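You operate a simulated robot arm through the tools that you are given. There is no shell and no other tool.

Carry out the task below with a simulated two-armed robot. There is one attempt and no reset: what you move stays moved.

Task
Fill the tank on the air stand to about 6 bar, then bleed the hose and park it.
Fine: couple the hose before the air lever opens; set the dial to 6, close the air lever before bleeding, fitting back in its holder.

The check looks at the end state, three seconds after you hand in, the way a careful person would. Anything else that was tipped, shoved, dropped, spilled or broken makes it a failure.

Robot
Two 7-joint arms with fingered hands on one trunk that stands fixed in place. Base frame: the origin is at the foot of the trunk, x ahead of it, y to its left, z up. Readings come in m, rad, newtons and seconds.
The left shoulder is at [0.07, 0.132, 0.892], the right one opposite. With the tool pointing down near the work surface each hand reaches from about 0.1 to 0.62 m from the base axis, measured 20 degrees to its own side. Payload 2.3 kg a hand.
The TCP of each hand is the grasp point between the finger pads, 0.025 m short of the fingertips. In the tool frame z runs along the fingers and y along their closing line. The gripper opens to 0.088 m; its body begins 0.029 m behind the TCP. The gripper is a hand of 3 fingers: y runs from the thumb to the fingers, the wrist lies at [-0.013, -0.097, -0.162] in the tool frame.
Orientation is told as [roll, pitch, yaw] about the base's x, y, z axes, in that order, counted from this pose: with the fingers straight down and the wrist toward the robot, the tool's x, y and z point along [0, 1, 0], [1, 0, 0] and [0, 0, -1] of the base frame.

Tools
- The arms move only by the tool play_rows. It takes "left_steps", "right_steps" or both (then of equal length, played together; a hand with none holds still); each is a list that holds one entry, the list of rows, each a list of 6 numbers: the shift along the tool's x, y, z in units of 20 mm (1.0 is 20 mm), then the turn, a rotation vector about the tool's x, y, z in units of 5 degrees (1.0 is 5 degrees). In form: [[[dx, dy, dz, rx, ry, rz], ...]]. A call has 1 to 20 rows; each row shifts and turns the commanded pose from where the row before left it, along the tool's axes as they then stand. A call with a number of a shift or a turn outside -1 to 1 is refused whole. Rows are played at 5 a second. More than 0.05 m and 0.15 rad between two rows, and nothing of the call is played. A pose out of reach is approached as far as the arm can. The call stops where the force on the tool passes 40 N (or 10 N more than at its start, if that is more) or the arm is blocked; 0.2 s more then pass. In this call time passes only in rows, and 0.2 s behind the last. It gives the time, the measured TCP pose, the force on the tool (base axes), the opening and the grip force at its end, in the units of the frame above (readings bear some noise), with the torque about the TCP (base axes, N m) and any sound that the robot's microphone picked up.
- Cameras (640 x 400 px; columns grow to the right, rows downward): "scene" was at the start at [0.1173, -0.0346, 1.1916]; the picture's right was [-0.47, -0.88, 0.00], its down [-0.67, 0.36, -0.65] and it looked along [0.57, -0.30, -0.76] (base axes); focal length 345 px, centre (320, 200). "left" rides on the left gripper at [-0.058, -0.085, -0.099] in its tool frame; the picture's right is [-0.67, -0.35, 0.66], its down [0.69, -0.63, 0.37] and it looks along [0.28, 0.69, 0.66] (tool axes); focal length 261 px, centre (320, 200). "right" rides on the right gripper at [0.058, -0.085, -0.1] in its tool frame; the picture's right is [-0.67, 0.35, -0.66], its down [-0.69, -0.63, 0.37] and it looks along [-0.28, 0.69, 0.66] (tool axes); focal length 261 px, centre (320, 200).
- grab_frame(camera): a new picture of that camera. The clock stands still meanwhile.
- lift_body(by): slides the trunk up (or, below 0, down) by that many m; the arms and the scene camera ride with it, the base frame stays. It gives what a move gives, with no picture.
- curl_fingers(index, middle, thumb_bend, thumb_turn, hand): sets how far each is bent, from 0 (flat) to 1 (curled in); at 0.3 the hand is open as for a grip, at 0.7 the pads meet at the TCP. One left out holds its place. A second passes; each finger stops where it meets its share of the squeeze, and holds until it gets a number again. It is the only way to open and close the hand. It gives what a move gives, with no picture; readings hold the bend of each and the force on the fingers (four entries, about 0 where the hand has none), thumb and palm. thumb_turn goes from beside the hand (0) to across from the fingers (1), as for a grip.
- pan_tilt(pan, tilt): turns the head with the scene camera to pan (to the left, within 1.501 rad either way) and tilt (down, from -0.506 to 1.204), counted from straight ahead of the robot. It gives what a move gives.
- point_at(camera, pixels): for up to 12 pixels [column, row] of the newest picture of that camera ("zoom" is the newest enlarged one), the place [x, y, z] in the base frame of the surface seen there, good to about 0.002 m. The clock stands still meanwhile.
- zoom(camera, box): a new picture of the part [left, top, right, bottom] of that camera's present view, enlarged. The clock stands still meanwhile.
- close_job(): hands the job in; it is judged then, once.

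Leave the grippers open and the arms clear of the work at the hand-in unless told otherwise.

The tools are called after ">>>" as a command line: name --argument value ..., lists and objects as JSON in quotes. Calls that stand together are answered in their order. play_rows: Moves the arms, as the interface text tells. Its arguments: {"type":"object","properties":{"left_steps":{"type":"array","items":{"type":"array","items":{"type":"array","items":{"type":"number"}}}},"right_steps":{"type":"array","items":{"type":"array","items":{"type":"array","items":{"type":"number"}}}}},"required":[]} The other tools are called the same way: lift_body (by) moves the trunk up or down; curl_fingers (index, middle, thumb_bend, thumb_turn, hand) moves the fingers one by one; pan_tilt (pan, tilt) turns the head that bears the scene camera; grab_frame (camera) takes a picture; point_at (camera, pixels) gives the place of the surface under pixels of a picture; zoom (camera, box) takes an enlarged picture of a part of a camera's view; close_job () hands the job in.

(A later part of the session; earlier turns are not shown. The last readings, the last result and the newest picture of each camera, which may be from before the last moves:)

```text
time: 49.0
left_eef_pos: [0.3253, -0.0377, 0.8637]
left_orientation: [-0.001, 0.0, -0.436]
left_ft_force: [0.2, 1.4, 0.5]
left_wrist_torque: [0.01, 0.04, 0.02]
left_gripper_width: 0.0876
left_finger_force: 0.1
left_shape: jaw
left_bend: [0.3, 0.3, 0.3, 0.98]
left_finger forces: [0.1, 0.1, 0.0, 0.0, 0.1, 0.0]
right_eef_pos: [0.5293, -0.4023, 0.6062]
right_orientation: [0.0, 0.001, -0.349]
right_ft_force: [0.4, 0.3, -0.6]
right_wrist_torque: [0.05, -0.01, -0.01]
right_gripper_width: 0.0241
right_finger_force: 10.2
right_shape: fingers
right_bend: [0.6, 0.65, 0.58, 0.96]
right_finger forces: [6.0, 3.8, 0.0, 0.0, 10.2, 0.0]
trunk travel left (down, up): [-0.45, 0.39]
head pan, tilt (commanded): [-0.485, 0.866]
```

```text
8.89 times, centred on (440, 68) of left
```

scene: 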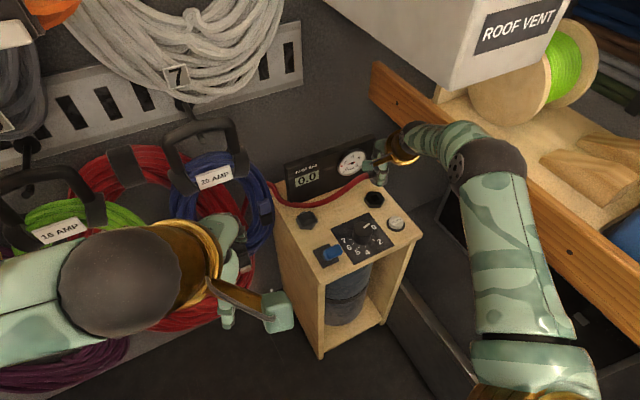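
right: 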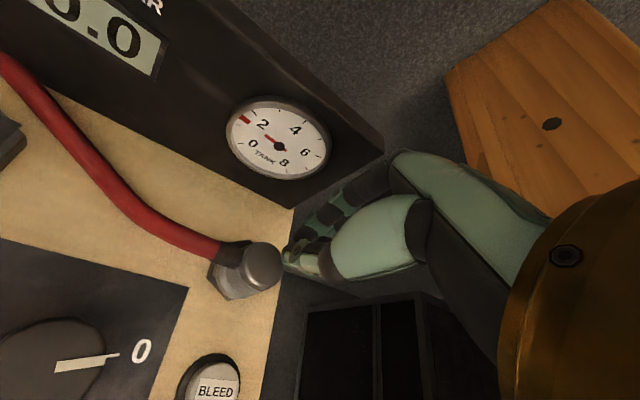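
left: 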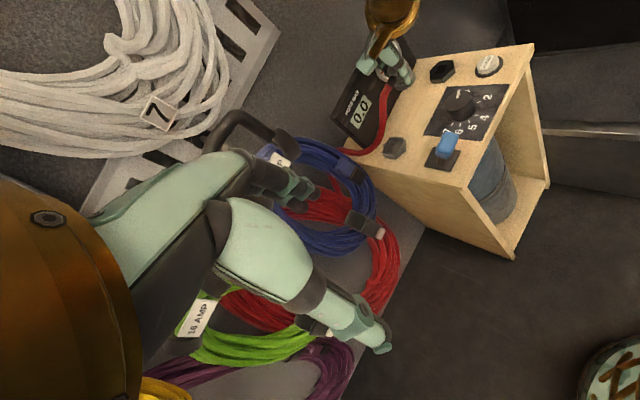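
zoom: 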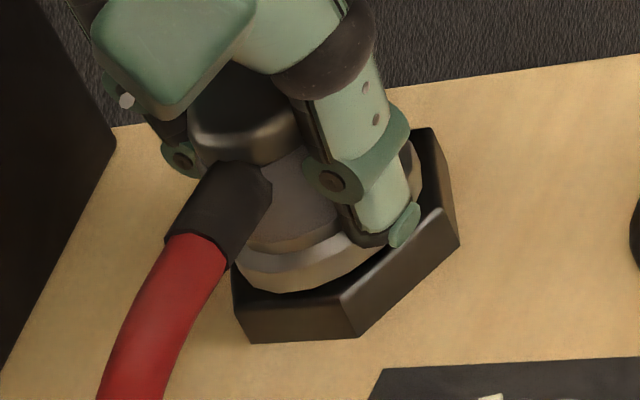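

It lifts freely, so it isn't coupled. I lift it 6 cm to look at its underside for a plug, lugs or slots.

>>> play_rows --right_steps '[[[0, 0, -0.75, 0, 0, 0], [0, 0, -0.75, 0, 0, 0], [0, 0, -0.75, 0, 0, 0], [0, 0, -0.75, 0, 0, 0]]]'

>>> zoom --camera "left" --box '[400, 10, 480, 70]'

>>> zoom --camera "left" --box '[425, 50, 475, 90]'

>>> zoom --camera "scene" --box '[335, 150, 405, 210]'

>>> zoom --camera "right" --box '[200, 200, 330, 320]'

```text
time: 50.0
left_eef_pos: [0.3255, -0.0376, 0.8636]
left_orientation: [-0.001, 0.0, -0.437]
left_ft_force: [-1.0, 0.2, 0.5]
left_wrist_torque: [-0.02, 0.02, -0.01]
left_gripper_width: 0.0877
left_finger_force: 0.1
left_shape: jaw
left_bend: [0.3, 0.3, 0.3, 0.98]
left_finger forces: [0.0, 0.1, 0.0, 0.0, 0.1, 0.1]
right_eef_pos: [0.5282, -0.4002, 0.6668]
right_orientation: [0.0, 0.001, -0.349]
right_ft_force: [0.1, 0.0, -0.3]
right_wrist_torque: [-0.02, -0.02, 0.0]
right_gripper_width: 0.0241
right_finger_force: 10.1
right_shape: fingers
right_bend: [0.6, 0.65, 0.58, 0.96]
right_finger forces: [6.1, 3.9, 0.1, 0.0, 10.2, 0.0]
trunk travel left (down, up): [-0.45, 0.39]
head pan, tilt (commanded): [-0.485, 0.866]
```

```text
6.67 times, centred on (440, 40) of left
```

zoom: 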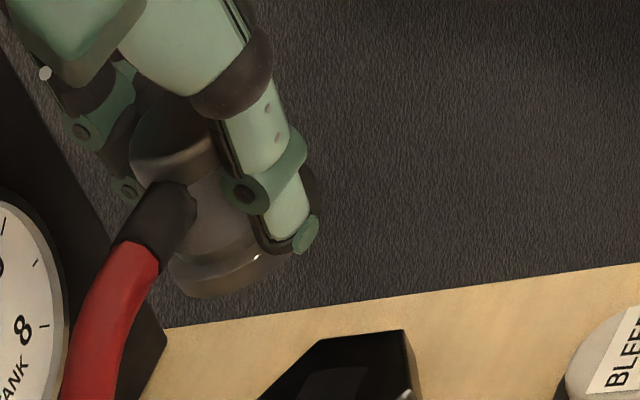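

```text
10.00 times, centred on (450, 70) of left
```

zoom: 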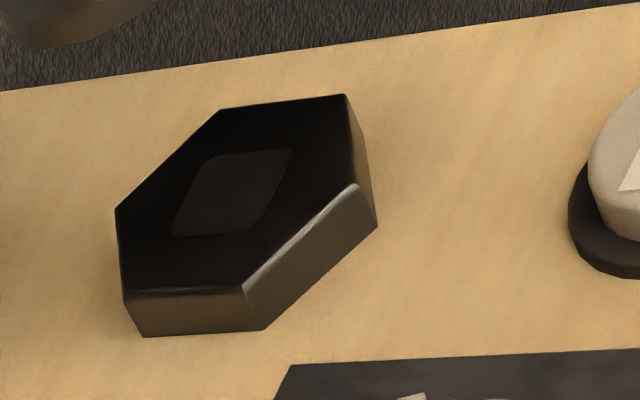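

```text
6.67 times, centred on (370, 180) of scene
```

zoom: 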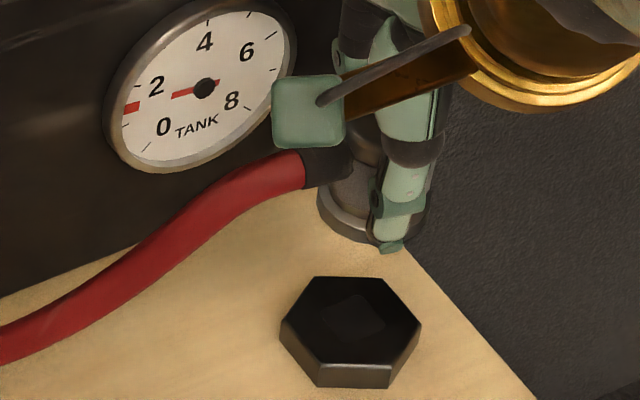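

```text
3.33 times, centred on (265, 260) of right
```

zoom: 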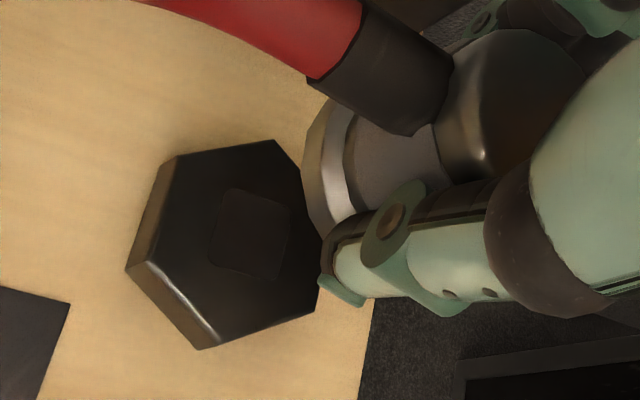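

The underside is flat - no lugs or plug visible; the socket has only a dark square mark. I'll seat it again, aligned, and try a longer clockwise turn with light pressure. First straight down.

>>> play_rows --right_steps '[[[0, 0, 0.75, 0, 0, 0], [0, 0, 0.75, 0, 0, 0], [0, 0, 0.75, 0, 0, 0], [0, 0, 0.75, 0, 0, 0], [0, 0, 0.25, 0, 0, 0], [0, 0, 0.1, 0, 0, 0]]]'

>>> zoom --camera "left" --box '[410, 45, 470, 90]'

>>> zoom --camera "scene" --box '[335, 170, 395, 210]'

```text
time: 51.4
left_eef_pos: [0.3235, -0.0357, 0.8642]
left_orientation: [0.001, -0.002, -0.436]
left_ft_force: [0.7, -0.6, 0.0]
left_wrist_torque: [-0.01, -0.05, 0.0]
left_gripper_width: 0.0877
left_finger_force: 0.1
left_shape: jaw
left_bend: [0.3, 0.3, 0.3, 0.98]
left_finger forces: [0.0, 0.0, 0.0, 0.1, 0.1, 0.1]
right_eef_pos: [0.5279, -0.4023, 0.6021]
right_orientation: [0.0, -0.008, -0.349]
right_ft_force: [2.1, -3.1, 12.6]
right_wrist_torque: [-0.09, -0.06, 0.02]
right_gripper_width: 0.0243
right_finger_force: 13.5
right_shape: fingers
right_bend: [0.6, 0.65, 0.58, 0.96]
right_finger forces: [7.7, 8.2, 0.0, 0.0, 11.6, 0.0]
trunk travel left (down, up): [-0.45, 0.39]
head pan, tilt (commanded): [-0.485, 0.866]
```

```text
8.89 times, centred on (440, 68) of left
```

zoom: 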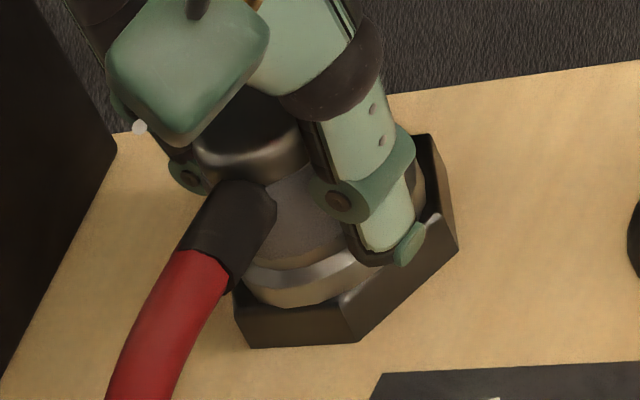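

```text
10.00 times, centred on (365, 190) of scene
```

zoom: 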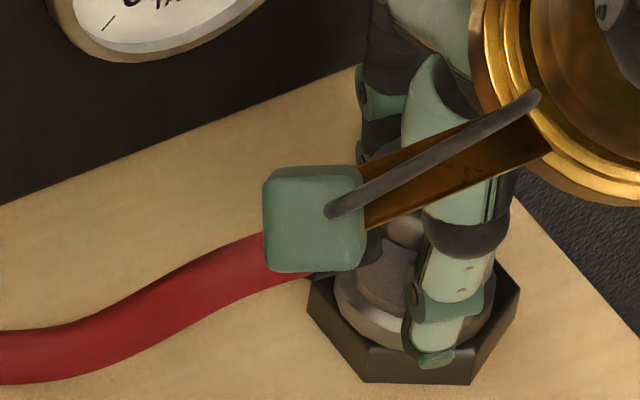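

Seated and aligned at 12.6 N. Now clockwise, 40° in 5° steps.

>>> play_rows --right_steps '[[[-0.011, 0, 0, 0, 0, 1], [-0.011, 0, 0, 0, 0, 1], [-0.011, 0, 0, 0, 0, 1], [-0.011, 0, 0, 0, 0, 1], [-0.011, 0, 0, 0, 0, 1], [-0.011, 0, 0, 0, 0, 1], [-0.011, 0, 0, 0, 0, 1], [-0.011, 0, 0, 0, 0, 1]]]'

>>> zoom --camera "left" --box '[410, 45, 470, 90]'

>>> grab_frame --camera "scene"

```text
time: 53.2
left_eef_pos: [0.3242, -0.0355, 0.863]
left_orientation: [0.0, -0.004, -0.435]
left_ft_force: [0.0, -0.5, 0.3]
left_wrist_torque: [-0.03, 0.03, 0.0]
left_gripper_width: 0.0876
left_finger_force: 0.1
left_shape: jaw
left_bend: [0.3, 0.3, 0.3, 0.98]
left_finger forces: [0.0, 0.0, 0.0, 0.1, 0.0, 0.0]
right_eef_pos: [0.5275, -0.4015, 0.6009]
right_orientation: [0.002, -0.003, -1.046]
right_ft_force: [1.2, 0.7, 11.3]
right_wrist_torque: [0.03, -0.09, 0.06]
right_gripper_width: 0.0247
right_finger_force: 13.1
right_shape: fingers
right_bend: [0.6, 0.65, 0.58, 0.96]
right_finger forces: [7.7, 4.9, 0.0, 0.0, 12.8, 0.1]
trunk travel left (down, up): [-0.45, 0.39]
head pan, tilt (commanded): [-0.485, 0.866]
```

```text
8.89 times, centred on (440, 68) of left
```

zoom: 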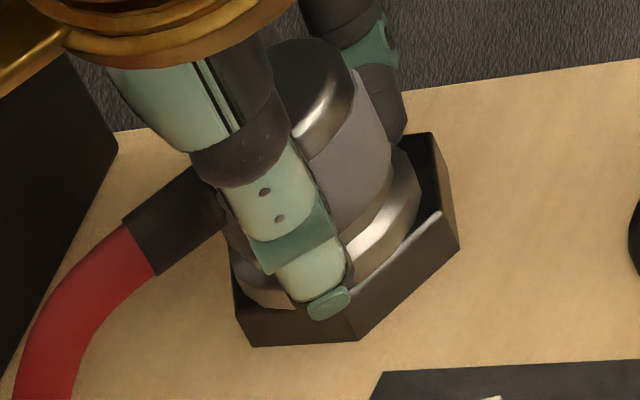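

```text
taken
```

scene: 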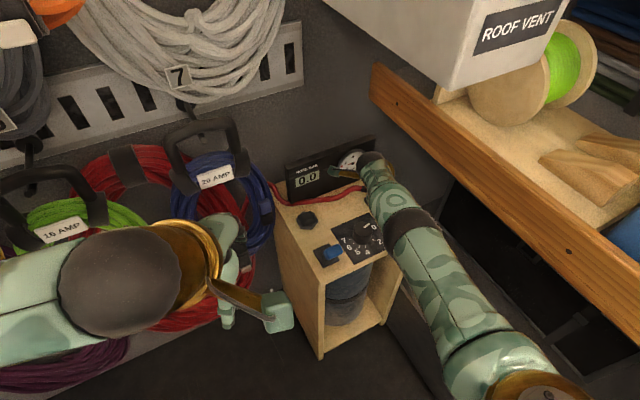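

Nothing at 40°. 20° more, watching the hand's clearance to the panel.

>>> play_rows --right_steps '[[[-0.011, 0, 0, 0, 0, 1], [-0.011, 0, 0, 0, 0, 1], [-0.011, 0, 0, 0, 0, 1], [-0.011, 0, 0, 0, 0, 1]]]'

>>> grab_frame --camera "left"

```text
time: 54.2
left_eef_pos: [0.3267, -0.0364, 0.8638]
left_orientation: [0.0, 0.0, -0.436]
left_ft_force: [-0.8, 0.3, -0.6]
left_wrist_torque: [-0.02, -0.02, 0.0]
left_gripper_width: 0.0878
left_finger_force: 0.0
left_shape: jaw
left_bend: [0.3, 0.3, 0.3, 0.98]
left_finger forces: [0.0, 0.1, 0.0, 0.0, 0.1, 0.0]
right_eef_pos: [0.5059, -0.4005, 0.6079]
right_orientation: [-0.001, 0.001, -1.398]
right_ft_force: [-0.1, -0.4, -1.2]
right_wrist_torque: [-0.04, -0.01, -0.03]
right_gripper_width: 0.0243
right_finger_force: 9.6
right_shape: fingers
right_bend: [0.6, 0.65, 0.59, 0.96]
right_finger forces: [6.1, 3.7, 0.0, 0.0, 9.7, 0.0]
right hand out of reach, approached as far as the arm can: row 1, 2, 3, 4
trunk travel left (down, up): [-0.45, 0.39]
head pan, tilt (commanded): [-0.485, 0.866]
```

```text
taken
```

left: 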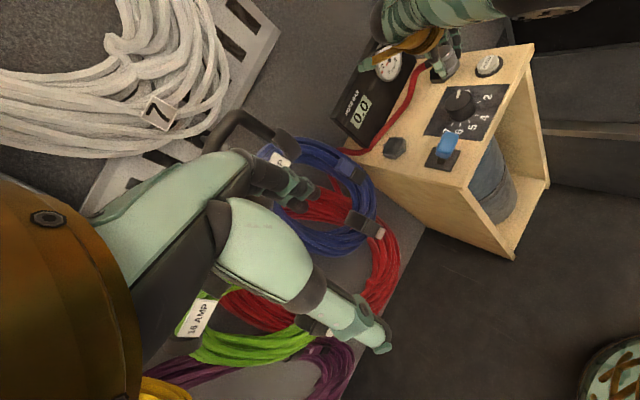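

The arm ran out of reach at that angle and drew the fitting back 2 cm off the socket (still held, no force). I raise it 3 cm and turn back to −20°.

>>> play_rows --right_steps '[[[0, 0, -0.75, 0, 0, 0], [0, 0, -0.75, 0, 0, 0], [0, 0, 0, 0, 0, -1], [0, 0, 0, 0, 0, -1], [0, 0, 0, 0, 0, -1], [0, 0, 0, 0, 0, -1], [0, 0, 0, 0, 0, -1], [0, 0, 0, 0, 0, -1], [0, 0, 0, 0, 0, -1], [0, 0, 0, 0, 0, -1], [0, 0, 0, 0, 0, -1], [0, 0, 0, 0, 0, -1], [0, 0, 0, 0, 0, -1], [0, 0, 0, 0, 0, -1]]]'

>>> grab_frame --camera "right"

>>> grab_frame --camera "scene"

```text
time: 57.2
left_eef_pos: [0.3264, -0.039, 0.8632]
left_orientation: [0.0, -0.001, -0.437]
left_ft_force: [0.0, 0.4, -0.1]
left_wrist_torque: [-0.01, 0.0, -0.01]
left_gripper_width: 0.0875
left_finger_force: 0.1
left_shape: jaw
left_bend: [0.3, 0.3, 0.3, 0.98]
left_finger forces: [0.0, 0.2, 0.1, 0.1, 0.0, 0.1]
right_eef_pos: [0.5054, -0.3996, 0.64]
right_orientation: [0.0, -0.001, -0.346]
right_ft_force: [-0.5, -0.9, -1.0]
right_wrist_torque: [0.01, 0.01, -0.02]
right_gripper_width: 0.0243
right_finger_force: 10.0
right_shape: fingers
right_bend: [0.6, 0.66, 0.59, 0.96]
right_finger forces: [6.0, 3.7, 0.0, 0.0, 9.5, 0.0]
trunk travel left (down, up): [-0.45, 0.39]
head pan, tilt (commanded): [-0.485, 0.866]
```

```text
taken
```

right: 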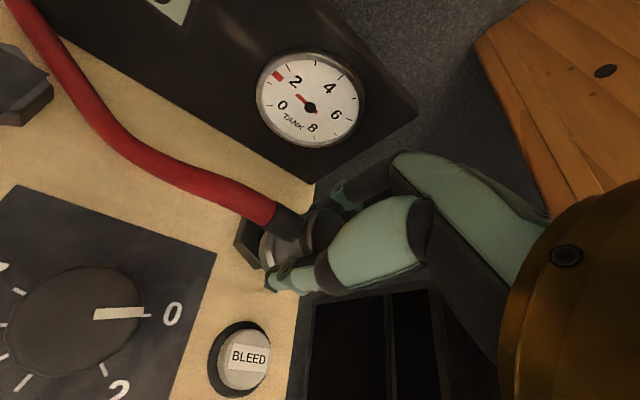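

```text
taken
```

scene: 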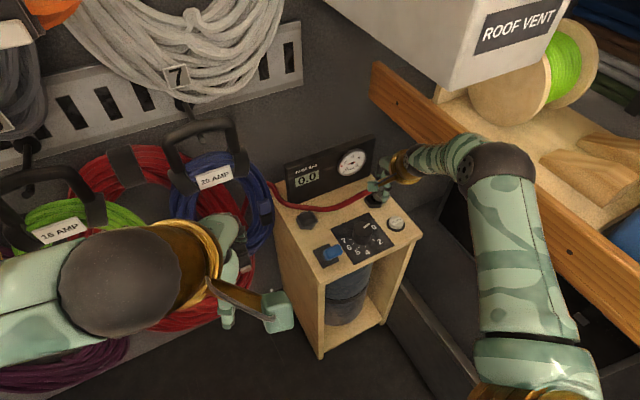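

Held and upright. I move it back over the socket and lower to just above, then check alignment.

>>> play_rows --right_steps '[[[0.155, 0.58, 0, 0, 0, 0], [0.155, 0.58, 0, 0, 0, 0], [0, 0, 0.8, 0, 0, 0], [0, 0, 0.8, 0, 0, 0], [0, 0, 0, 0, 0, 0]]]'

>>> zoom --camera "left" --box '[410, 45, 470, 90]'

>>> zoom --camera "scene" --box '[335, 170, 395, 210]'

```text
time: 58.4
left_eef_pos: [0.3267, -0.0382, 0.8621]
left_orientation: [0.001, 0.001, -0.436]
left_ft_force: [0.1, -0.1, -0.1]
left_wrist_torque: [0.01, -0.01, -0.01]
left_gripper_width: 0.0873
left_finger_force: 0.0
left_shape: jaw
left_bend: [0.3, 0.3, 0.3, 0.98]
left_finger forces: [0.0, 0.0, 0.0, 0.1, 0.0, 0.1]
right_eef_pos: [0.5286, -0.4006, 0.6086]
right_orientation: [-0.001, 0.001, -0.35]
right_ft_force: [-0.2, 0.7, -0.3]
right_wrist_torque: [0.02, -0.03, 0.0]
right_gripper_width: 0.0244
right_finger_force: 9.6
right_shape: fingers
right_bend: [0.6, 0.66, 0.59, 0.96]
right_finger forces: [6.1, 3.7, 0.0, 0.0, 9.5, 0.1]
trunk travel left (down, up): [-0.45, 0.39]
head pan, tilt (commanded): [-0.485, 0.866]
```

```text
8.89 times, centred on (440, 68) of left
```

zoom: 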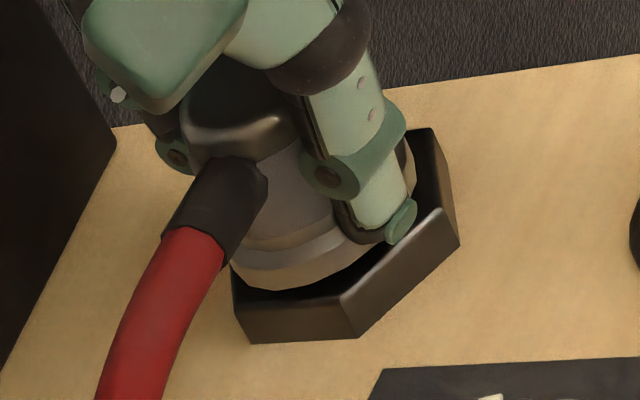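

```text
10.00 times, centred on (365, 190) of scene
```

zoom: 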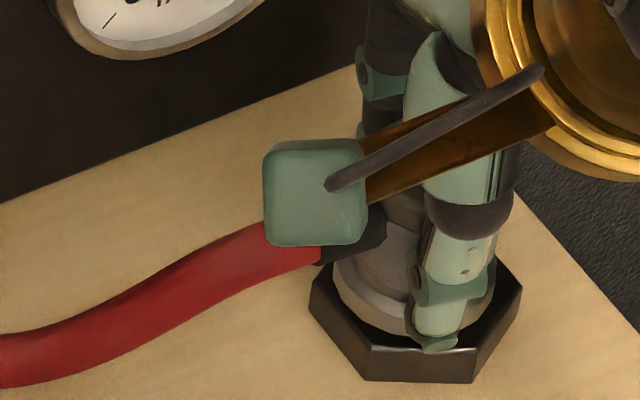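

Offset is about 1 mm toward me and 2.5 mm left; I correct that and lower to contact.

>>> play_rows --right_steps '[[[-0.1, 0.09, 0, 0, 0, 0], [0, 0, 0.2, 0, 0, 0], [0, 0, 0.1, 0, 0, 0], [0, 0, 0.05, 0, 0, 0]]]'

>>> zoom --camera "left" --box '[410, 45, 470, 90]'

>>> zoom --camera "scene" --box '[335, 170, 395, 210]'

```text
time: 59.4
left_eef_pos: [0.3234, -0.0376, 0.8642]
left_orientation: [0.0, -0.001, -0.436]
left_ft_force: [0.4, 0.2, -0.3]
left_wrist_torque: [0.01, 0.02, 0.02]
left_gripper_width: 0.0875
left_finger_force: 0.1
left_shape: jaw
left_bend: [0.3, 0.3, 0.3, 0.98]
left_finger forces: [0.1, 0.1, 0.1, 0.0, 0.0, 0.0]
right_eef_pos: [0.531, -0.4046, 0.6034]
right_orientation: [0.0, -0.006, -0.348]
right_ft_force: [2.7, -3.7, 8.1]
right_wrist_torque: [-0.16, -0.15, -0.02]
right_gripper_width: 0.0243
right_finger_force: 13.1
right_shape: fingers
right_bend: [0.6, 0.65, 0.59, 0.96]
right_finger forces: [8.1, 8.4, 0.1, 0.0, 9.4, 0.0]
trunk travel left (down, up): [-0.45, 0.39]
head pan, tilt (commanded): [-0.485, 0.866]
heard: snap
```

```text
8.89 times, centred on (440, 68) of left
```

zoom: 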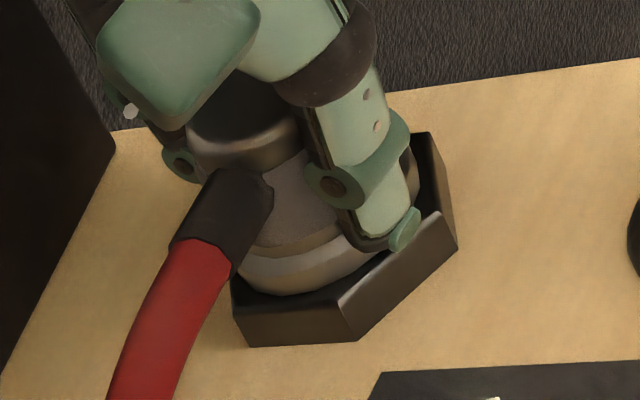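

```text
10.00 times, centred on (365, 190) of scene
```

zoom: 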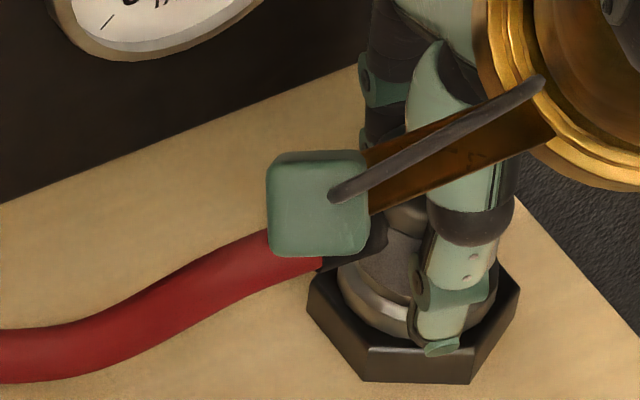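

"Snap" - it's coupled now, with TCP at (0.531,-0.4046,0.603). The hand is pushed (+2.7,−3.7,+8 N), so I relax the hand toward the true seat before letting go, to not pull it loose.

>>> play_rows --right_steps '[[[-0.02, 0.03, -0.06, 0, 0, 0], [-0.02, 0.03, -0.05, 0, 0, 0], [0, 0, 0, 0, 0, 0]]]'

>>> zoom --camera "left" --box '[410, 45, 470, 90]'

```text
time: 60.2
left_eef_pos: [0.3247, -0.0377, 0.8636]
left_orientation: [0.001, 0.0, -0.436]
left_ft_force: [0.8, -0.7, -0.2]
left_wrist_torque: [0.0, -0.02, 0.03]
left_gripper_width: 0.0876
left_finger_force: 0.1
left_shape: jaw
left_bend: [0.3, 0.3, 0.3, 0.98]
left_finger forces: [0.1, 0.0, 0.0, 0.0, 0.0, 0.0]
right_eef_pos: [0.5311, -0.4043, 0.6025]
right_orientation: [0.001, 0.0, -0.347]
right_ft_force: [0.8, -0.7, 3.7]
right_wrist_torque: [-0.1, -0.11, -0.02]
right_gripper_width: 0.0243
right_finger_force: 11.6
right_shape: fingers
right_bend: [0.6, 0.65, 0.59, 0.96]
right_finger forces: [7.0, 5.7, 0.1, 0.0, 10.7, 0.1]
trunk travel left (down, up): [-0.45, 0.39]
head pan, tilt (commanded): [-0.485, 0.866]
```

```text
8.89 times, centred on (440, 68) of left
```

zoom: 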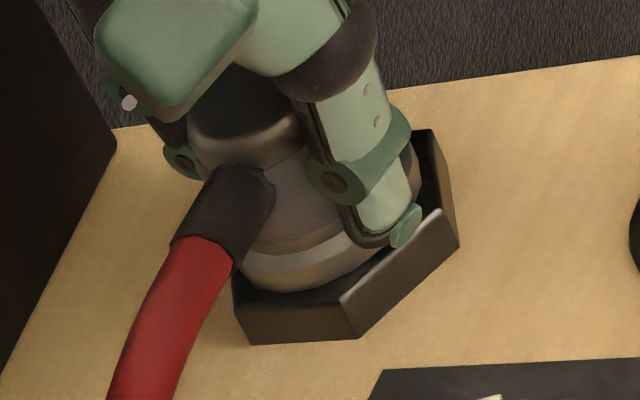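

Forces are down to a few newtons. I open the fingers just slightly (2-3 hundredths each) so they let go evenly.

>>> curl_fingers --hand "right" --index 0.575 --middle 0.625 --thumb_bend 0.565

>>> zoom --camera "left" --box '[410, 45, 470, 90]'

```text
time: 61.2
left_eef_pos: [0.3252, -0.0353, 0.8636]
left_orientation: [0.001, 0.001, -0.437]
left_ft_force: [1.6, -0.2, 0.0]
left_wrist_torque: [-0.01, -0.03, -0.02]
left_gripper_width: 0.0875
left_finger_force: 0.1
left_shape: jaw
left_bend: [0.3, 0.3, 0.3, 0.98]
left_finger forces: [0.0, 0.0, 0.1, 0.1, 0.0, 0.0]
right_eef_pos: [0.5308, -0.4051, 0.6019]
right_orientation: [0.002, 0.0, -0.347]
right_ft_force: [-0.7, 2.3, -0.2]
right_wrist_torque: [0.02, 0.05, 0.0]
right_gripper_width: 0.0289
right_finger_force: 0.5
right_shape: fingers
right_bend: [0.57, 0.62, 0.54, 0.97]
right_finger forces: [0.1, 0.1, 0.0, 0.0, 1.8, 0.1]
trunk travel left (down, up): [-0.45, 0.39]
head pan, tilt (commanded): [-0.485, 0.866]
```

```text
8.89 times, centred on (440, 68) of left
```

zoom: 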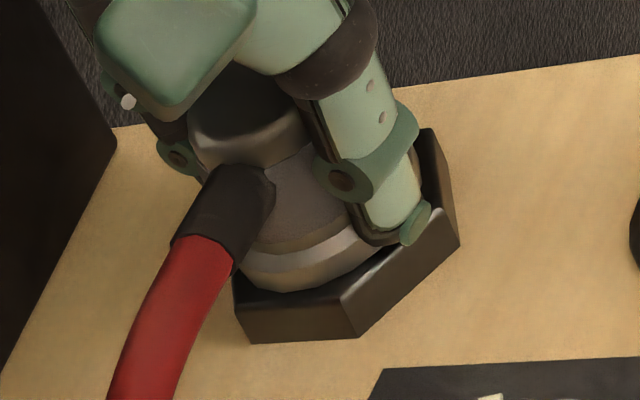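

No snap, so it stayed coupled and didn't move. I open further to 0.5, then 0.42.

>>> curl_fingers --hand "right" --index 0.5 --middle 0.5 --thumb_bend 0.48

>>> curl_fingers --hand "right" --index 0.42 --middle 0.42 --thumb_bend 0.4

>>> zoom --camera "left" --box '[410, 45, 470, 90]'

>>> zoom --camera "right" --box '[220, 160, 380, 310]'

```text
time: 62.2
left_eef_pos: [0.3254, -0.0374, 0.8624]
left_orientation: [0.0, 0.001, -0.437]
left_ft_force: [0.3, 1.1, 0.0]
left_wrist_torque: [-0.03, 0.0, 0.02]
left_gripper_width: 0.0875
left_finger_force: 0.1
left_shape: jaw
left_bend: [0.3, 0.3, 0.3, 0.98]
left_finger forces: [0.1, 0.1, 0.0, 0.0, 0.0, 0.1]
right_eef_pos: [0.5315, -0.4052, 0.6012]
right_orientation: [0.0, 0.0, -0.348]
right_ft_force: [-1.3, 0.4, 0.2]
right_wrist_torque: [0.0, -0.05, 0.01]
right_gripper_width: 0.0433
right_finger_force: 0.0
right_shape: fingers
right_bend: [0.5, 0.5, 0.48, 0.97]
right_finger forces: [0.0, 0.0, 0.1, 0.0, 0.0, 0.0]
trunk travel left (down, up): [-0.45, 0.39]
head pan, tilt (commanded): [-0.485, 0.866]
```

```text
time: 63.2
left_eef_pos: [0.3263, -0.0382, 0.8633]
left_orientation: [0.0, 0.0, -0.435]
left_ft_force: [0.0, 0.3, -0.6]
left_wrist_torque: [0.03, 0.03, -0.02]
left_gripper_width: 0.0875
left_finger_force: 0.1
left_shape: jaw
left_bend: [0.3, 0.3, 0.3, 0.98]
left_finger forces: [0.0, 0.0, 0.1, 0.1, 0.1, 0.0]
right_eef_pos: [0.5307, -0.4047, 0.6018]
right_orientation: [0.0, 0.0, -0.349]
right_ft_force: [-0.2, -0.2, -0.6]
right_wrist_torque: [0.0, -0.02, 0.0]
right_gripper_width: 0.0608
right_finger_force: 0.1
right_shape: fingers
right_bend: [0.42, 0.42, 0.4, 0.97]
right_finger forces: [0.1, 0.0, 0.1, 0.1, 0.0, 0.1]
trunk travel left (down, up): [-0.45, 0.39]
head pan, tilt (commanded): [-0.485, 0.866]
```

```text
8.89 times, centred on (440, 68) of left
```

zoom: 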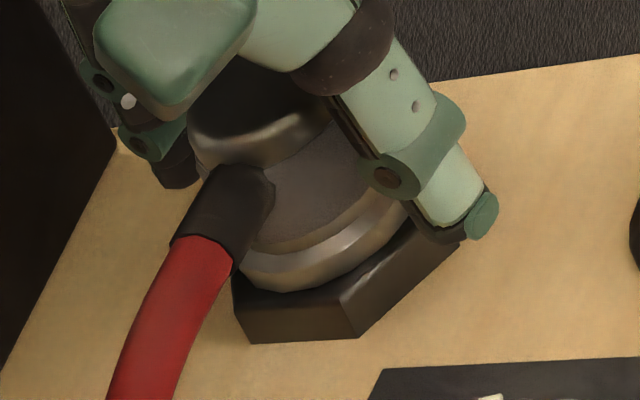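

```text
2.67 times, centred on (300, 235) of right
```

zoom: 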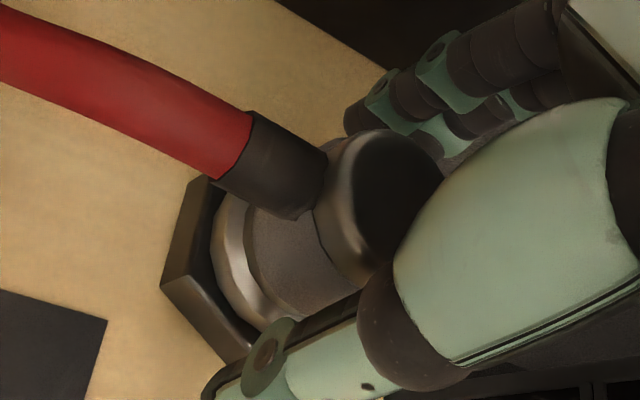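

Coupled and free of my hand. I rise straight up 7 cm and look.

>>> play_rows --right_steps '[[[0, 0, -0.5, 0, 0, 0], [0, 0, -0.8, 0, 0, 0], [0, 0, -0.8, 0, 0, 0], [0, 0, -0.8, 0, 0, 0], [0, 0, -0.8, 0, 0, 0]]]'

>>> zoom --camera "left" --box '[410, 45, 470, 90]'

>>> grab_frame --camera "right"

>>> grab_frame --camera "scene"

```text
time: 64.4
left_eef_pos: [0.3259, -0.0382, 0.8643]
left_orientation: [-0.001, -0.001, -0.436]
left_ft_force: [-0.6, 0.5, 0.4]
left_wrist_torque: [0.02, -0.01, -0.03]
left_gripper_width: 0.0878
left_finger_force: 0.1
left_shape: jaw
left_bend: [0.3, 0.3, 0.3, 0.98]
left_finger forces: [0.0, 0.0, 0.0, 0.0, 0.1, 0.0]
right_eef_pos: [0.5315, -0.4054, 0.6773]
right_orientation: [-0.001, 0.001, -0.35]
right_ft_force: [-0.6, -0.2, 0.3]
right_wrist_torque: [0.0, 0.02, -0.03]
right_gripper_width: 0.0608
right_finger_force: 0.1
right_shape: fingers
right_bend: [0.42, 0.42, 0.4, 0.97]
right_finger forces: [0.1, 0.1, 0.0, 0.1, 0.1, 0.0]
trunk travel left (down, up): [-0.45, 0.39]
head pan, tilt (commanded): [-0.485, 0.866]
```

```text
8.89 times, centred on (440, 68) of left
```

zoom: 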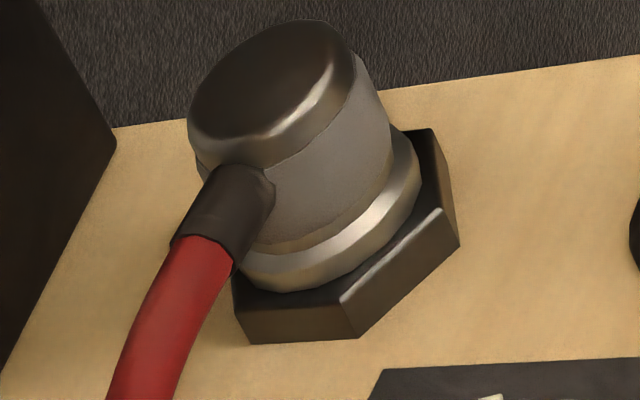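

```text
taken
```

right: 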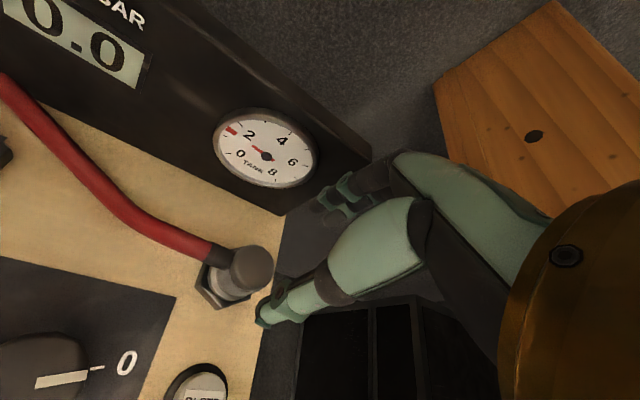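

```text
taken
```

scene: 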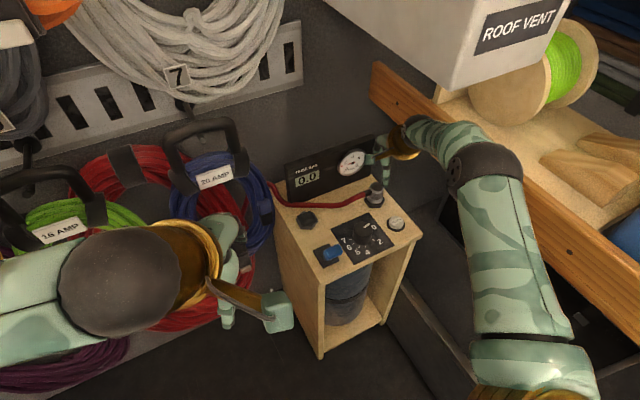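

The fitting stands seated in the socket. Next is the dial. I take a close look to measure its centre and tick angles.

>>> zoom --camera "scene" --box '[325, 205, 405, 270]'

>>> zoom --camera "left" --box '[420, 75, 520, 145]'

```text
6.15 times, centred on (365, 238) of scene
```

zoom: 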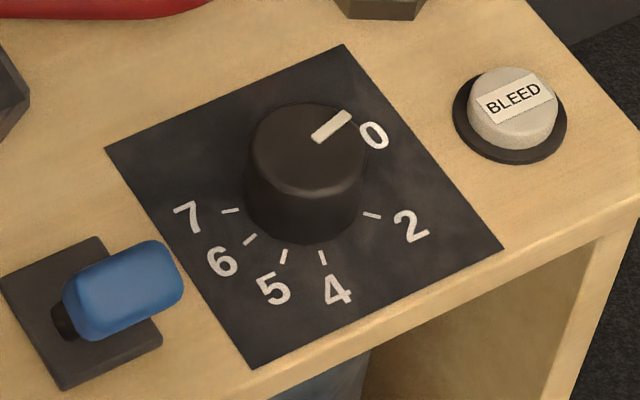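

```text
5.71 times, centred on (470, 110) of left
```

zoom: 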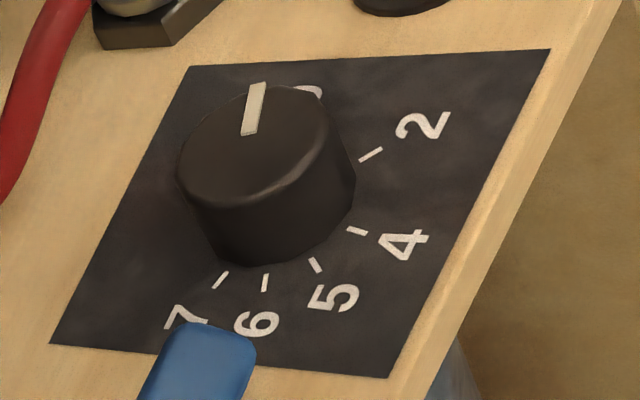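

>>> point_at --camera "zoom" --pixels '[[370, 154], [357, 231], [316, 265], [265, 282], [221, 280], [257, 90], [247, 128], [250, 145], [185, 150], [325, 135], [270, 195], [265, 90]]'

>>> zoom --camera "scene" --box '[325, 205, 405, 270]'

>>> point_at --camera "zoom" --pixels '[[372, 215], [323, 257], [284, 256], [250, 239], [230, 211], [345, 117], [318, 135], [305, 150], [252, 150], [355, 150], [305, 105], [305, 190]]'

```text
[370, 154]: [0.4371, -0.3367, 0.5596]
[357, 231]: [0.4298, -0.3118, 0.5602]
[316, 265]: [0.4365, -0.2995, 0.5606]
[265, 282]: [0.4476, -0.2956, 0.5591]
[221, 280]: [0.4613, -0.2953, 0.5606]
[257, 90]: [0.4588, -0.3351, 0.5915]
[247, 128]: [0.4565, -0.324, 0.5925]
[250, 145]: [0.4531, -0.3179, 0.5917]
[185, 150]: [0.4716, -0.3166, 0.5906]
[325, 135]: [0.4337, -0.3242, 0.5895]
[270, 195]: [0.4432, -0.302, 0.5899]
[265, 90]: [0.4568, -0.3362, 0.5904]
```

```text
6.15 times, centred on (365, 238) of scene
```

zoom: 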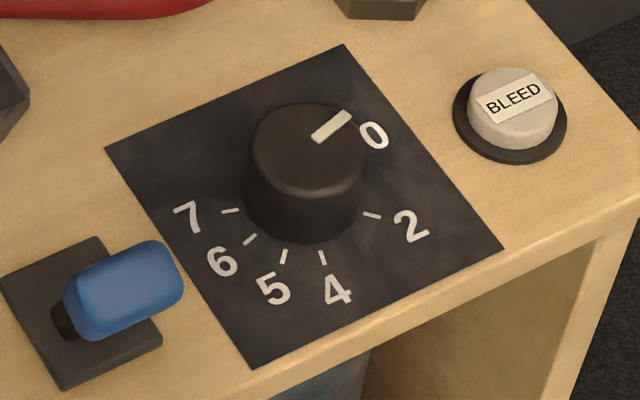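

```text
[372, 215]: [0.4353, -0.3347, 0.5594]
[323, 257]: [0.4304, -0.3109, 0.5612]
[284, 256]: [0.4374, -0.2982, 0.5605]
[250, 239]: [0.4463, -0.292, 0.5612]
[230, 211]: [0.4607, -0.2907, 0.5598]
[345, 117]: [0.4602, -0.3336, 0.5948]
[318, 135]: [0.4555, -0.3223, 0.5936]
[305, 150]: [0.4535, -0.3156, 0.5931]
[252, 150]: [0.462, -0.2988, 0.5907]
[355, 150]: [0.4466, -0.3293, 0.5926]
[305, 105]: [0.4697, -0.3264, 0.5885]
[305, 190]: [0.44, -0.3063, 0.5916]
```

Dial centre ≈ (0.4555,-0.319), knob about 42 mm wide, top z 0.593. Ticks: 0 at 285°, 2 at 221°, 4 at 163°, 5 at 133°, 6 at 108.6°, 7 at 78° (about 29.6° per bar, clockwise). So 0→6 is about 177° clockwise, to do in two grips. I move above the dial and turn the hand to yaw +40°.

>>> play_rows --right_steps '[[[0.457, -0.84, -0.25, 0, 0, 0], [0.457, -0.84, -0.25, 0, 0, 0], [0.457, -0.84, -0.25, 0, 0, 0], [0.457, -0.84, -0.25, 0, 0, 0], [0.457, -0.84, -0.2, 0, 0, 0], [0.457, -0.84, 0, 0, 0, 0]]]'

>>> curl_fingers --hand "right" --index 0.36 --middle 0.36 --thumb_bend 0.36

>>> play_rows --right_steps '[[[0, 0, 0, 0, 0, -1], [0, 0, 0, 0, 0, -1], [0, 0, 0, 0, 0, -1], [0, 0, 0, 0, 0, -1], [0, 0, 0, 0, 0, -1], [0, 0, 0, 0, 0, -1], [0, 0, 0, 0, 0, -1], [0, 0, 0, 0, 0, -1], [0, 0, 0, 0, 0, -1], [0, 0, 0, 0, 0, -1], [0, 0, 0, 0, 0, -1], [0, 0, 0, 0, 0, -1]]]'

>>> grab_frame --camera "scene"

>>> grab_frame --camera "right"

>>> grab_frame --camera "left"

```text
time: 65.8
left_eef_pos: [0.3259, -0.0381, 0.8625]
left_orientation: [-0.001, 0.001, -0.436]
left_ft_force: [-0.2, -0.3, -0.7]
left_wrist_torque: [0.02, -0.01, 0.02]
left_gripper_width: 0.0876
left_finger_force: 0.1
left_shape: jaw
left_bend: [0.3, 0.3, 0.3, 0.98]
left_finger forces: [0.1, 0.0, 0.0, 0.0, 0.0, 0.0]
right_eef_pos: [0.4559, -0.3193, 0.7]
right_orientation: [0.002, 0.0, -0.348]
right_ft_force: [-1.1, -0.3, 0.1]
right_wrist_torque: [0.01, 0.03, -0.02]
right_gripper_width: 0.061
right_finger_force: 0.1
right_shape: fingers
right_bend: [0.42, 0.42, 0.4, 0.97]
right_finger forces: [0.0, 0.0, 0.0, 0.1, 0.0, 0.1]
trunk travel left (down, up): [-0.45, 0.39]
head pan, tilt (commanded): [-0.485, 0.866]
```

```text
time: 66.8
left_eef_pos: [0.3248, -0.0374, 0.8637]
left_orientation: [-0.002, 0.0, -0.438]
left_ft_force: [-0.6, 0.8, 0.5]
left_wrist_torque: [-0.02, 0.0, 0.02]
left_gripper_width: 0.0874
left_finger_force: 0.1
left_shape: jaw
left_bend: [0.3, 0.3, 0.3, 0.98]
left_finger forces: [0.0, 0.0, 0.1, 0.0, 0.1, 0.0]
right_eef_pos: [0.4546, -0.3199, 0.7]
right_orientation: [0.002, 0.001, -0.349]
right_ft_force: [0.0, -0.5, 0.1]
right_wrist_torque: [0.0, 0.03, -0.01]
right_gripper_width: 0.0719
right_finger_force: 0.0
right_shape: fingers
right_bend: [0.36, 0.36, 0.36, 0.97]
right_finger forces: [0.0, 0.0, 0.1, 0.0, 0.0, 0.0]
trunk travel left (down, up): [-0.45, 0.39]
head pan, tilt (commanded): [-0.485, 0.866]
```

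```text
time: 69.4
left_eef_pos: [0.3259, -0.0378, 0.8625]
left_orientation: [0.001, 0.0, -0.436]
left_ft_force: [-1.2, -0.5, 1.1]
left_wrist_torque: [0.01, 0.02, 0.02]
left_gripper_width: 0.0875
left_finger_force: 0.1
left_shape: jaw
left_bend: [0.3, 0.3, 0.3, 0.98]
left_finger forces: [0.1, 0.1, 0.0, 0.1, 0.0, 0.0]
right_eef_pos: [0.4567, -0.3202, 0.7002]
right_orientation: [0.003, -0.002, 0.699]
right_ft_force: [-1.6, 0.0, 0.5]
right_wrist_torque: [0.0, -0.01, 0.01]
right_gripper_width: 0.0714
right_finger_force: 0.1
right_shape: fingers
right_bend: [0.36, 0.36, 0.36, 0.97]
right_finger forces: [0.0, 0.0, 0.0, 0.0, 0.0, 0.0]
trunk travel left (down, up): [-0.45, 0.39]
head pan, tilt (commanded): [-0.485, 0.866]
```

```text
taken
```

scene: 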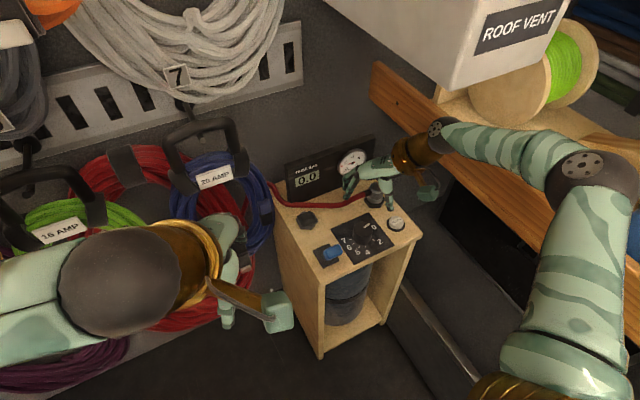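

```text
taken
```

right: 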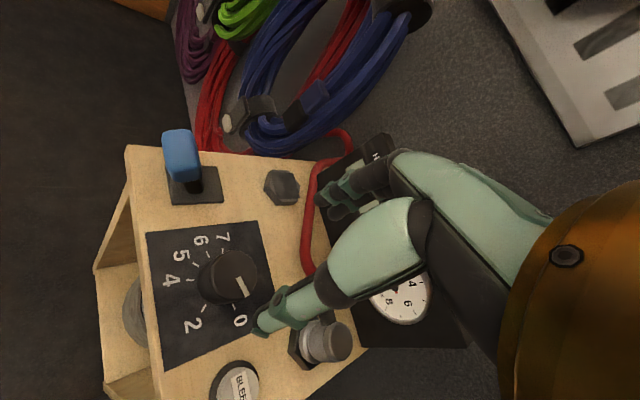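

```text
taken
```

left: 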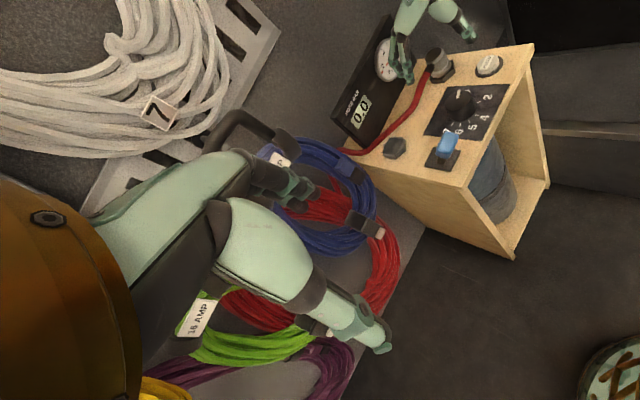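

The hand is right above the dial, but the forearm now swings toward the shelf. I measure the forearm against the shelf before descending.

>>> point_at --camera "scene" --pixels '[[440, 130], [480, 140], [510, 145], [545, 150], [510, 165], [540, 175], [580, 170], [620, 175], [560, 200], [590, 250], [545, 270], [600, 320]]'

>>> pan_tilt --pan -0.9 --tilt 0.75

>>> grab_frame --camera "scene"

```text
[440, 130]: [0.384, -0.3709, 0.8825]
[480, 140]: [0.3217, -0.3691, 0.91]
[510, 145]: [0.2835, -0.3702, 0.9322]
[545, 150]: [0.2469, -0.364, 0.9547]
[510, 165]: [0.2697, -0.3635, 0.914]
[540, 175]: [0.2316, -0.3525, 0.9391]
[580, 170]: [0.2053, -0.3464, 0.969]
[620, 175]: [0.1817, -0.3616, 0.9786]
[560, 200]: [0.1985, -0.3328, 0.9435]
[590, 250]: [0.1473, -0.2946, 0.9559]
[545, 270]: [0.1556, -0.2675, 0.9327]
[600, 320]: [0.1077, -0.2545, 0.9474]
```

```text
time: 70.3
left_eef_pos: [0.3259, -0.0383, 0.8621]
left_orientation: [-0.001, 0.001, -0.436]
left_ft_force: [0.4, 0.6, 0.0]
left_wrist_torque: [0.0, -0.01, 0.01]
left_gripper_width: 0.0876
left_finger_force: 0.1
left_shape: jaw
left_bend: [0.3, 0.3, 0.3, 0.98]
left_finger forces: [0.0, 0.0, 0.0, 0.0, 0.0, 0.1]
right_eef_pos: [0.4558, -0.3196, 0.7013]
right_orientation: [-0.001, -0.002, 0.698]
right_ft_force: [0.6, -0.3, 0.1]
right_wrist_torque: [0.0, -0.02, -0.01]
right_gripper_width: 0.0716
right_finger_force: 0.0
right_shape: fingers
right_bend: [0.36, 0.36, 0.36, 0.97]
right_finger forces: [0.1, 0.0, 0.0, 0.1, 0.0, 0.1]
trunk travel left (down, up): [-0.45, 0.39]
head pan, tilt (commanded): [-0.901, 0.75]
```

```text
taken
```

scene: 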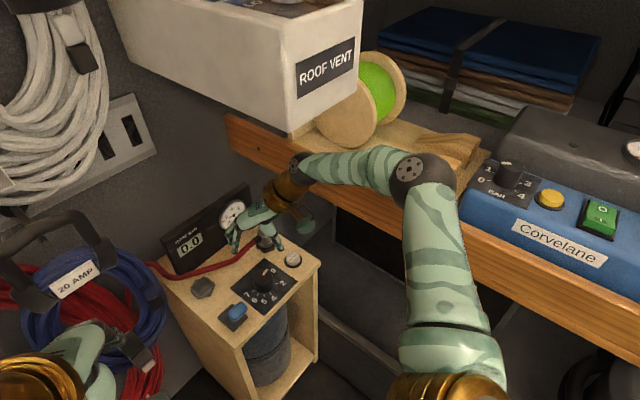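

The forearm is around y −0.39 with 4–5 cm left to the shelf. I descend to about z 0.60 over the knob.

>>> play_rows --right_steps '[[[0, 0, 0.8, 0, 0, 0], [0, 0, 0.8, 0, 0, 0], [0, 0, 0.8, 0, 0, 0], [0, 0, 0.8, 0, 0, 0], [0, 0, 0.8, 0, 0, 0], [0, 0, 0.7, 0, 0, 0]]]'

>>> grab_frame --camera "right"

>>> zoom --camera "left" --box '[400, 30, 540, 160]'

>>> grab_frame --camera "scene"

```text
time: 71.7
left_eef_pos: [0.3252, -0.0379, 0.8628]
left_orientation: [-0.001, 0.001, -0.438]
left_ft_force: [-0.8, 0.4, -0.8]
left_wrist_torque: [-0.04, -0.06, 0.0]
left_gripper_width: 0.0874
left_finger_force: 0.0
left_shape: jaw
left_bend: [0.3, 0.3, 0.3, 0.98]
left_finger forces: [0.1, 0.0, 0.0, 0.0, 0.1, 0.0]
right_eef_pos: [0.4582, -0.3199, 0.6056]
right_orientation: [0.0, -0.001, 0.701]
right_ft_force: [-0.4, -0.4, -0.3]
right_wrist_torque: [-0.01, 0.0, 0.01]
right_gripper_width: 0.0718
right_finger_force: 0.1
right_shape: fingers
right_bend: [0.36, 0.36, 0.36, 0.97]
right_finger forces: [0.0, 0.1, 0.0, 0.0, 0.1, 0.0]
trunk travel left (down, up): [-0.45, 0.39]
head pan, tilt (commanded): [-0.901, 0.75]
```

```text
taken
```

right: 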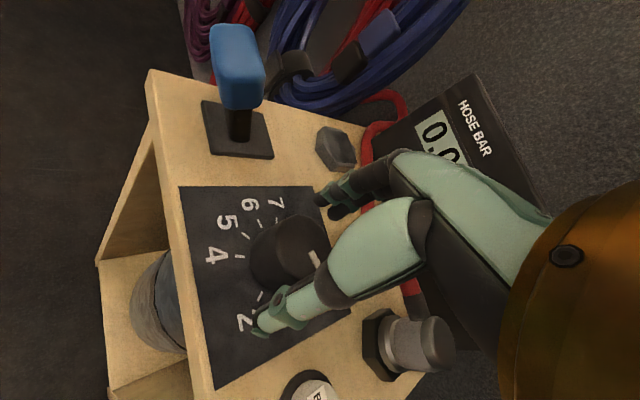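

```text
3.08 times, centred on (470, 95) of left
```

zoom: 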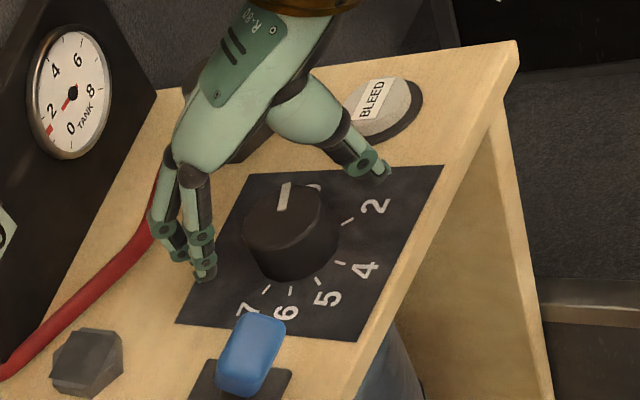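

```text
taken
```

scene: 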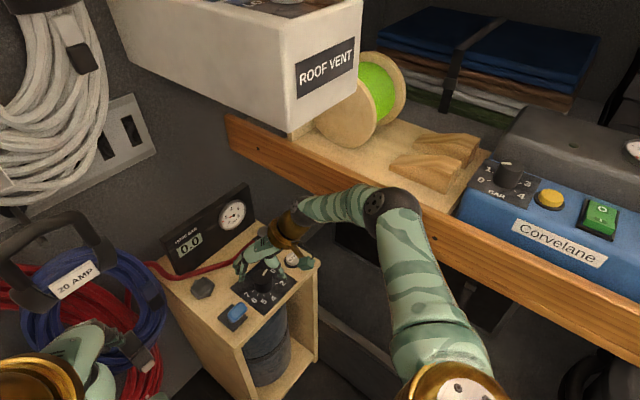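

The hand straddles the knob evenly. I go down 12 mm more, then close softly.

>>> play_rows --right_steps '[[[-0.03, -0.05, 0.3, 0, 0, 0], [0, 0, 0.3, 0, 0, 0]]]'

>>> curl_fingers --hand "right" --index 0.65 --middle 0.65 --thumb_bend 0.65

>>> zoom --camera "left" --box '[400, 30, 540, 160]'

>>> grab_frame --camera "right"

```text
time: 72.3
left_eef_pos: [0.3267, -0.0373, 0.8646]
left_orientation: [-0.001, 0.0, -0.434]
left_ft_force: [0.5, -0.2, -0.9]
left_wrist_torque: [-0.01, 0.0, 0.05]
left_gripper_width: 0.0876
left_finger_force: 0.2
left_shape: jaw
left_bend: [0.3, 0.3, 0.3, 0.98]
left_finger forces: [0.0, 0.1, 0.0, 0.1, 0.0, 0.1]
right_eef_pos: [0.4559, -0.3191, 0.5942]
right_orientation: [0.001, 0.001, 0.697]
right_ft_force: [-0.1, 0.2, -0.5]
right_wrist_torque: [0.0, -0.03, 0.03]
right_gripper_width: 0.0717
right_finger_force: 0.0
right_shape: fingers
right_bend: [0.36, 0.36, 0.36, 0.97]
right_finger forces: [0.1, 0.0, 0.1, 0.1, 0.0, 0.0]
trunk travel left (down, up): [-0.45, 0.39]
head pan, tilt (commanded): [-0.901, 0.75]
```

```text
time: 73.3
left_eef_pos: [0.3269, -0.0375, 0.8626]
left_orientation: [-0.002, 0.002, -0.438]
left_ft_force: [0.1, 0.2, -0.2]
left_wrist_torque: [0.0, 0.01, 0.02]
left_gripper_width: 0.0877
left_finger_force: 0.0
left_shape: jaw
left_bend: [0.3, 0.3, 0.3, 0.98]
left_finger forces: [0.0, 0.0, 0.0, 0.0, 0.1, 0.0]
right_eef_pos: [0.4565, -0.3191, 0.5954]
right_orientation: [0.0, -0.001, 0.701]
right_ft_force: [7.6, 2.1, 1.3]
right_wrist_torque: [0.13, -0.21, 0.03]
right_gripper_width: 0.0333
right_finger_force: 11.2
right_shape: fingers
right_bend: [0.54, 0.58, 0.56, 0.97]
right_finger forces: [8.7, 6.7, 0.0, 0.1, 8.1, 0.0]
trunk travel left (down, up): [-0.45, 0.39]
head pan, tilt (commanded): [-0.901, 0.75]
```

```text
3.08 times, centred on (470, 95) of left
```

zoom: 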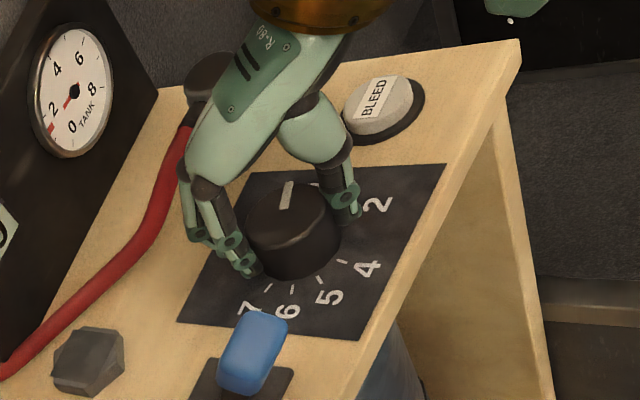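

```text
taken
```

right: 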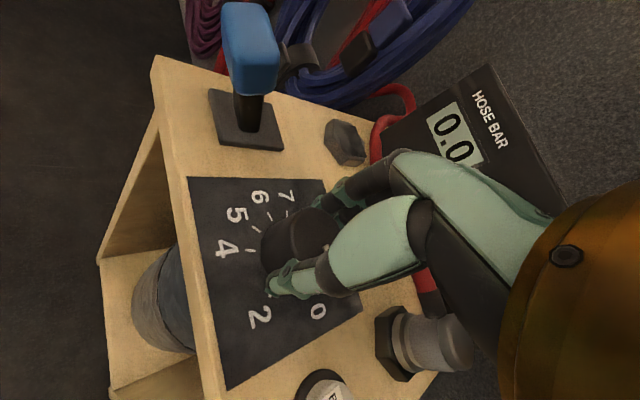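

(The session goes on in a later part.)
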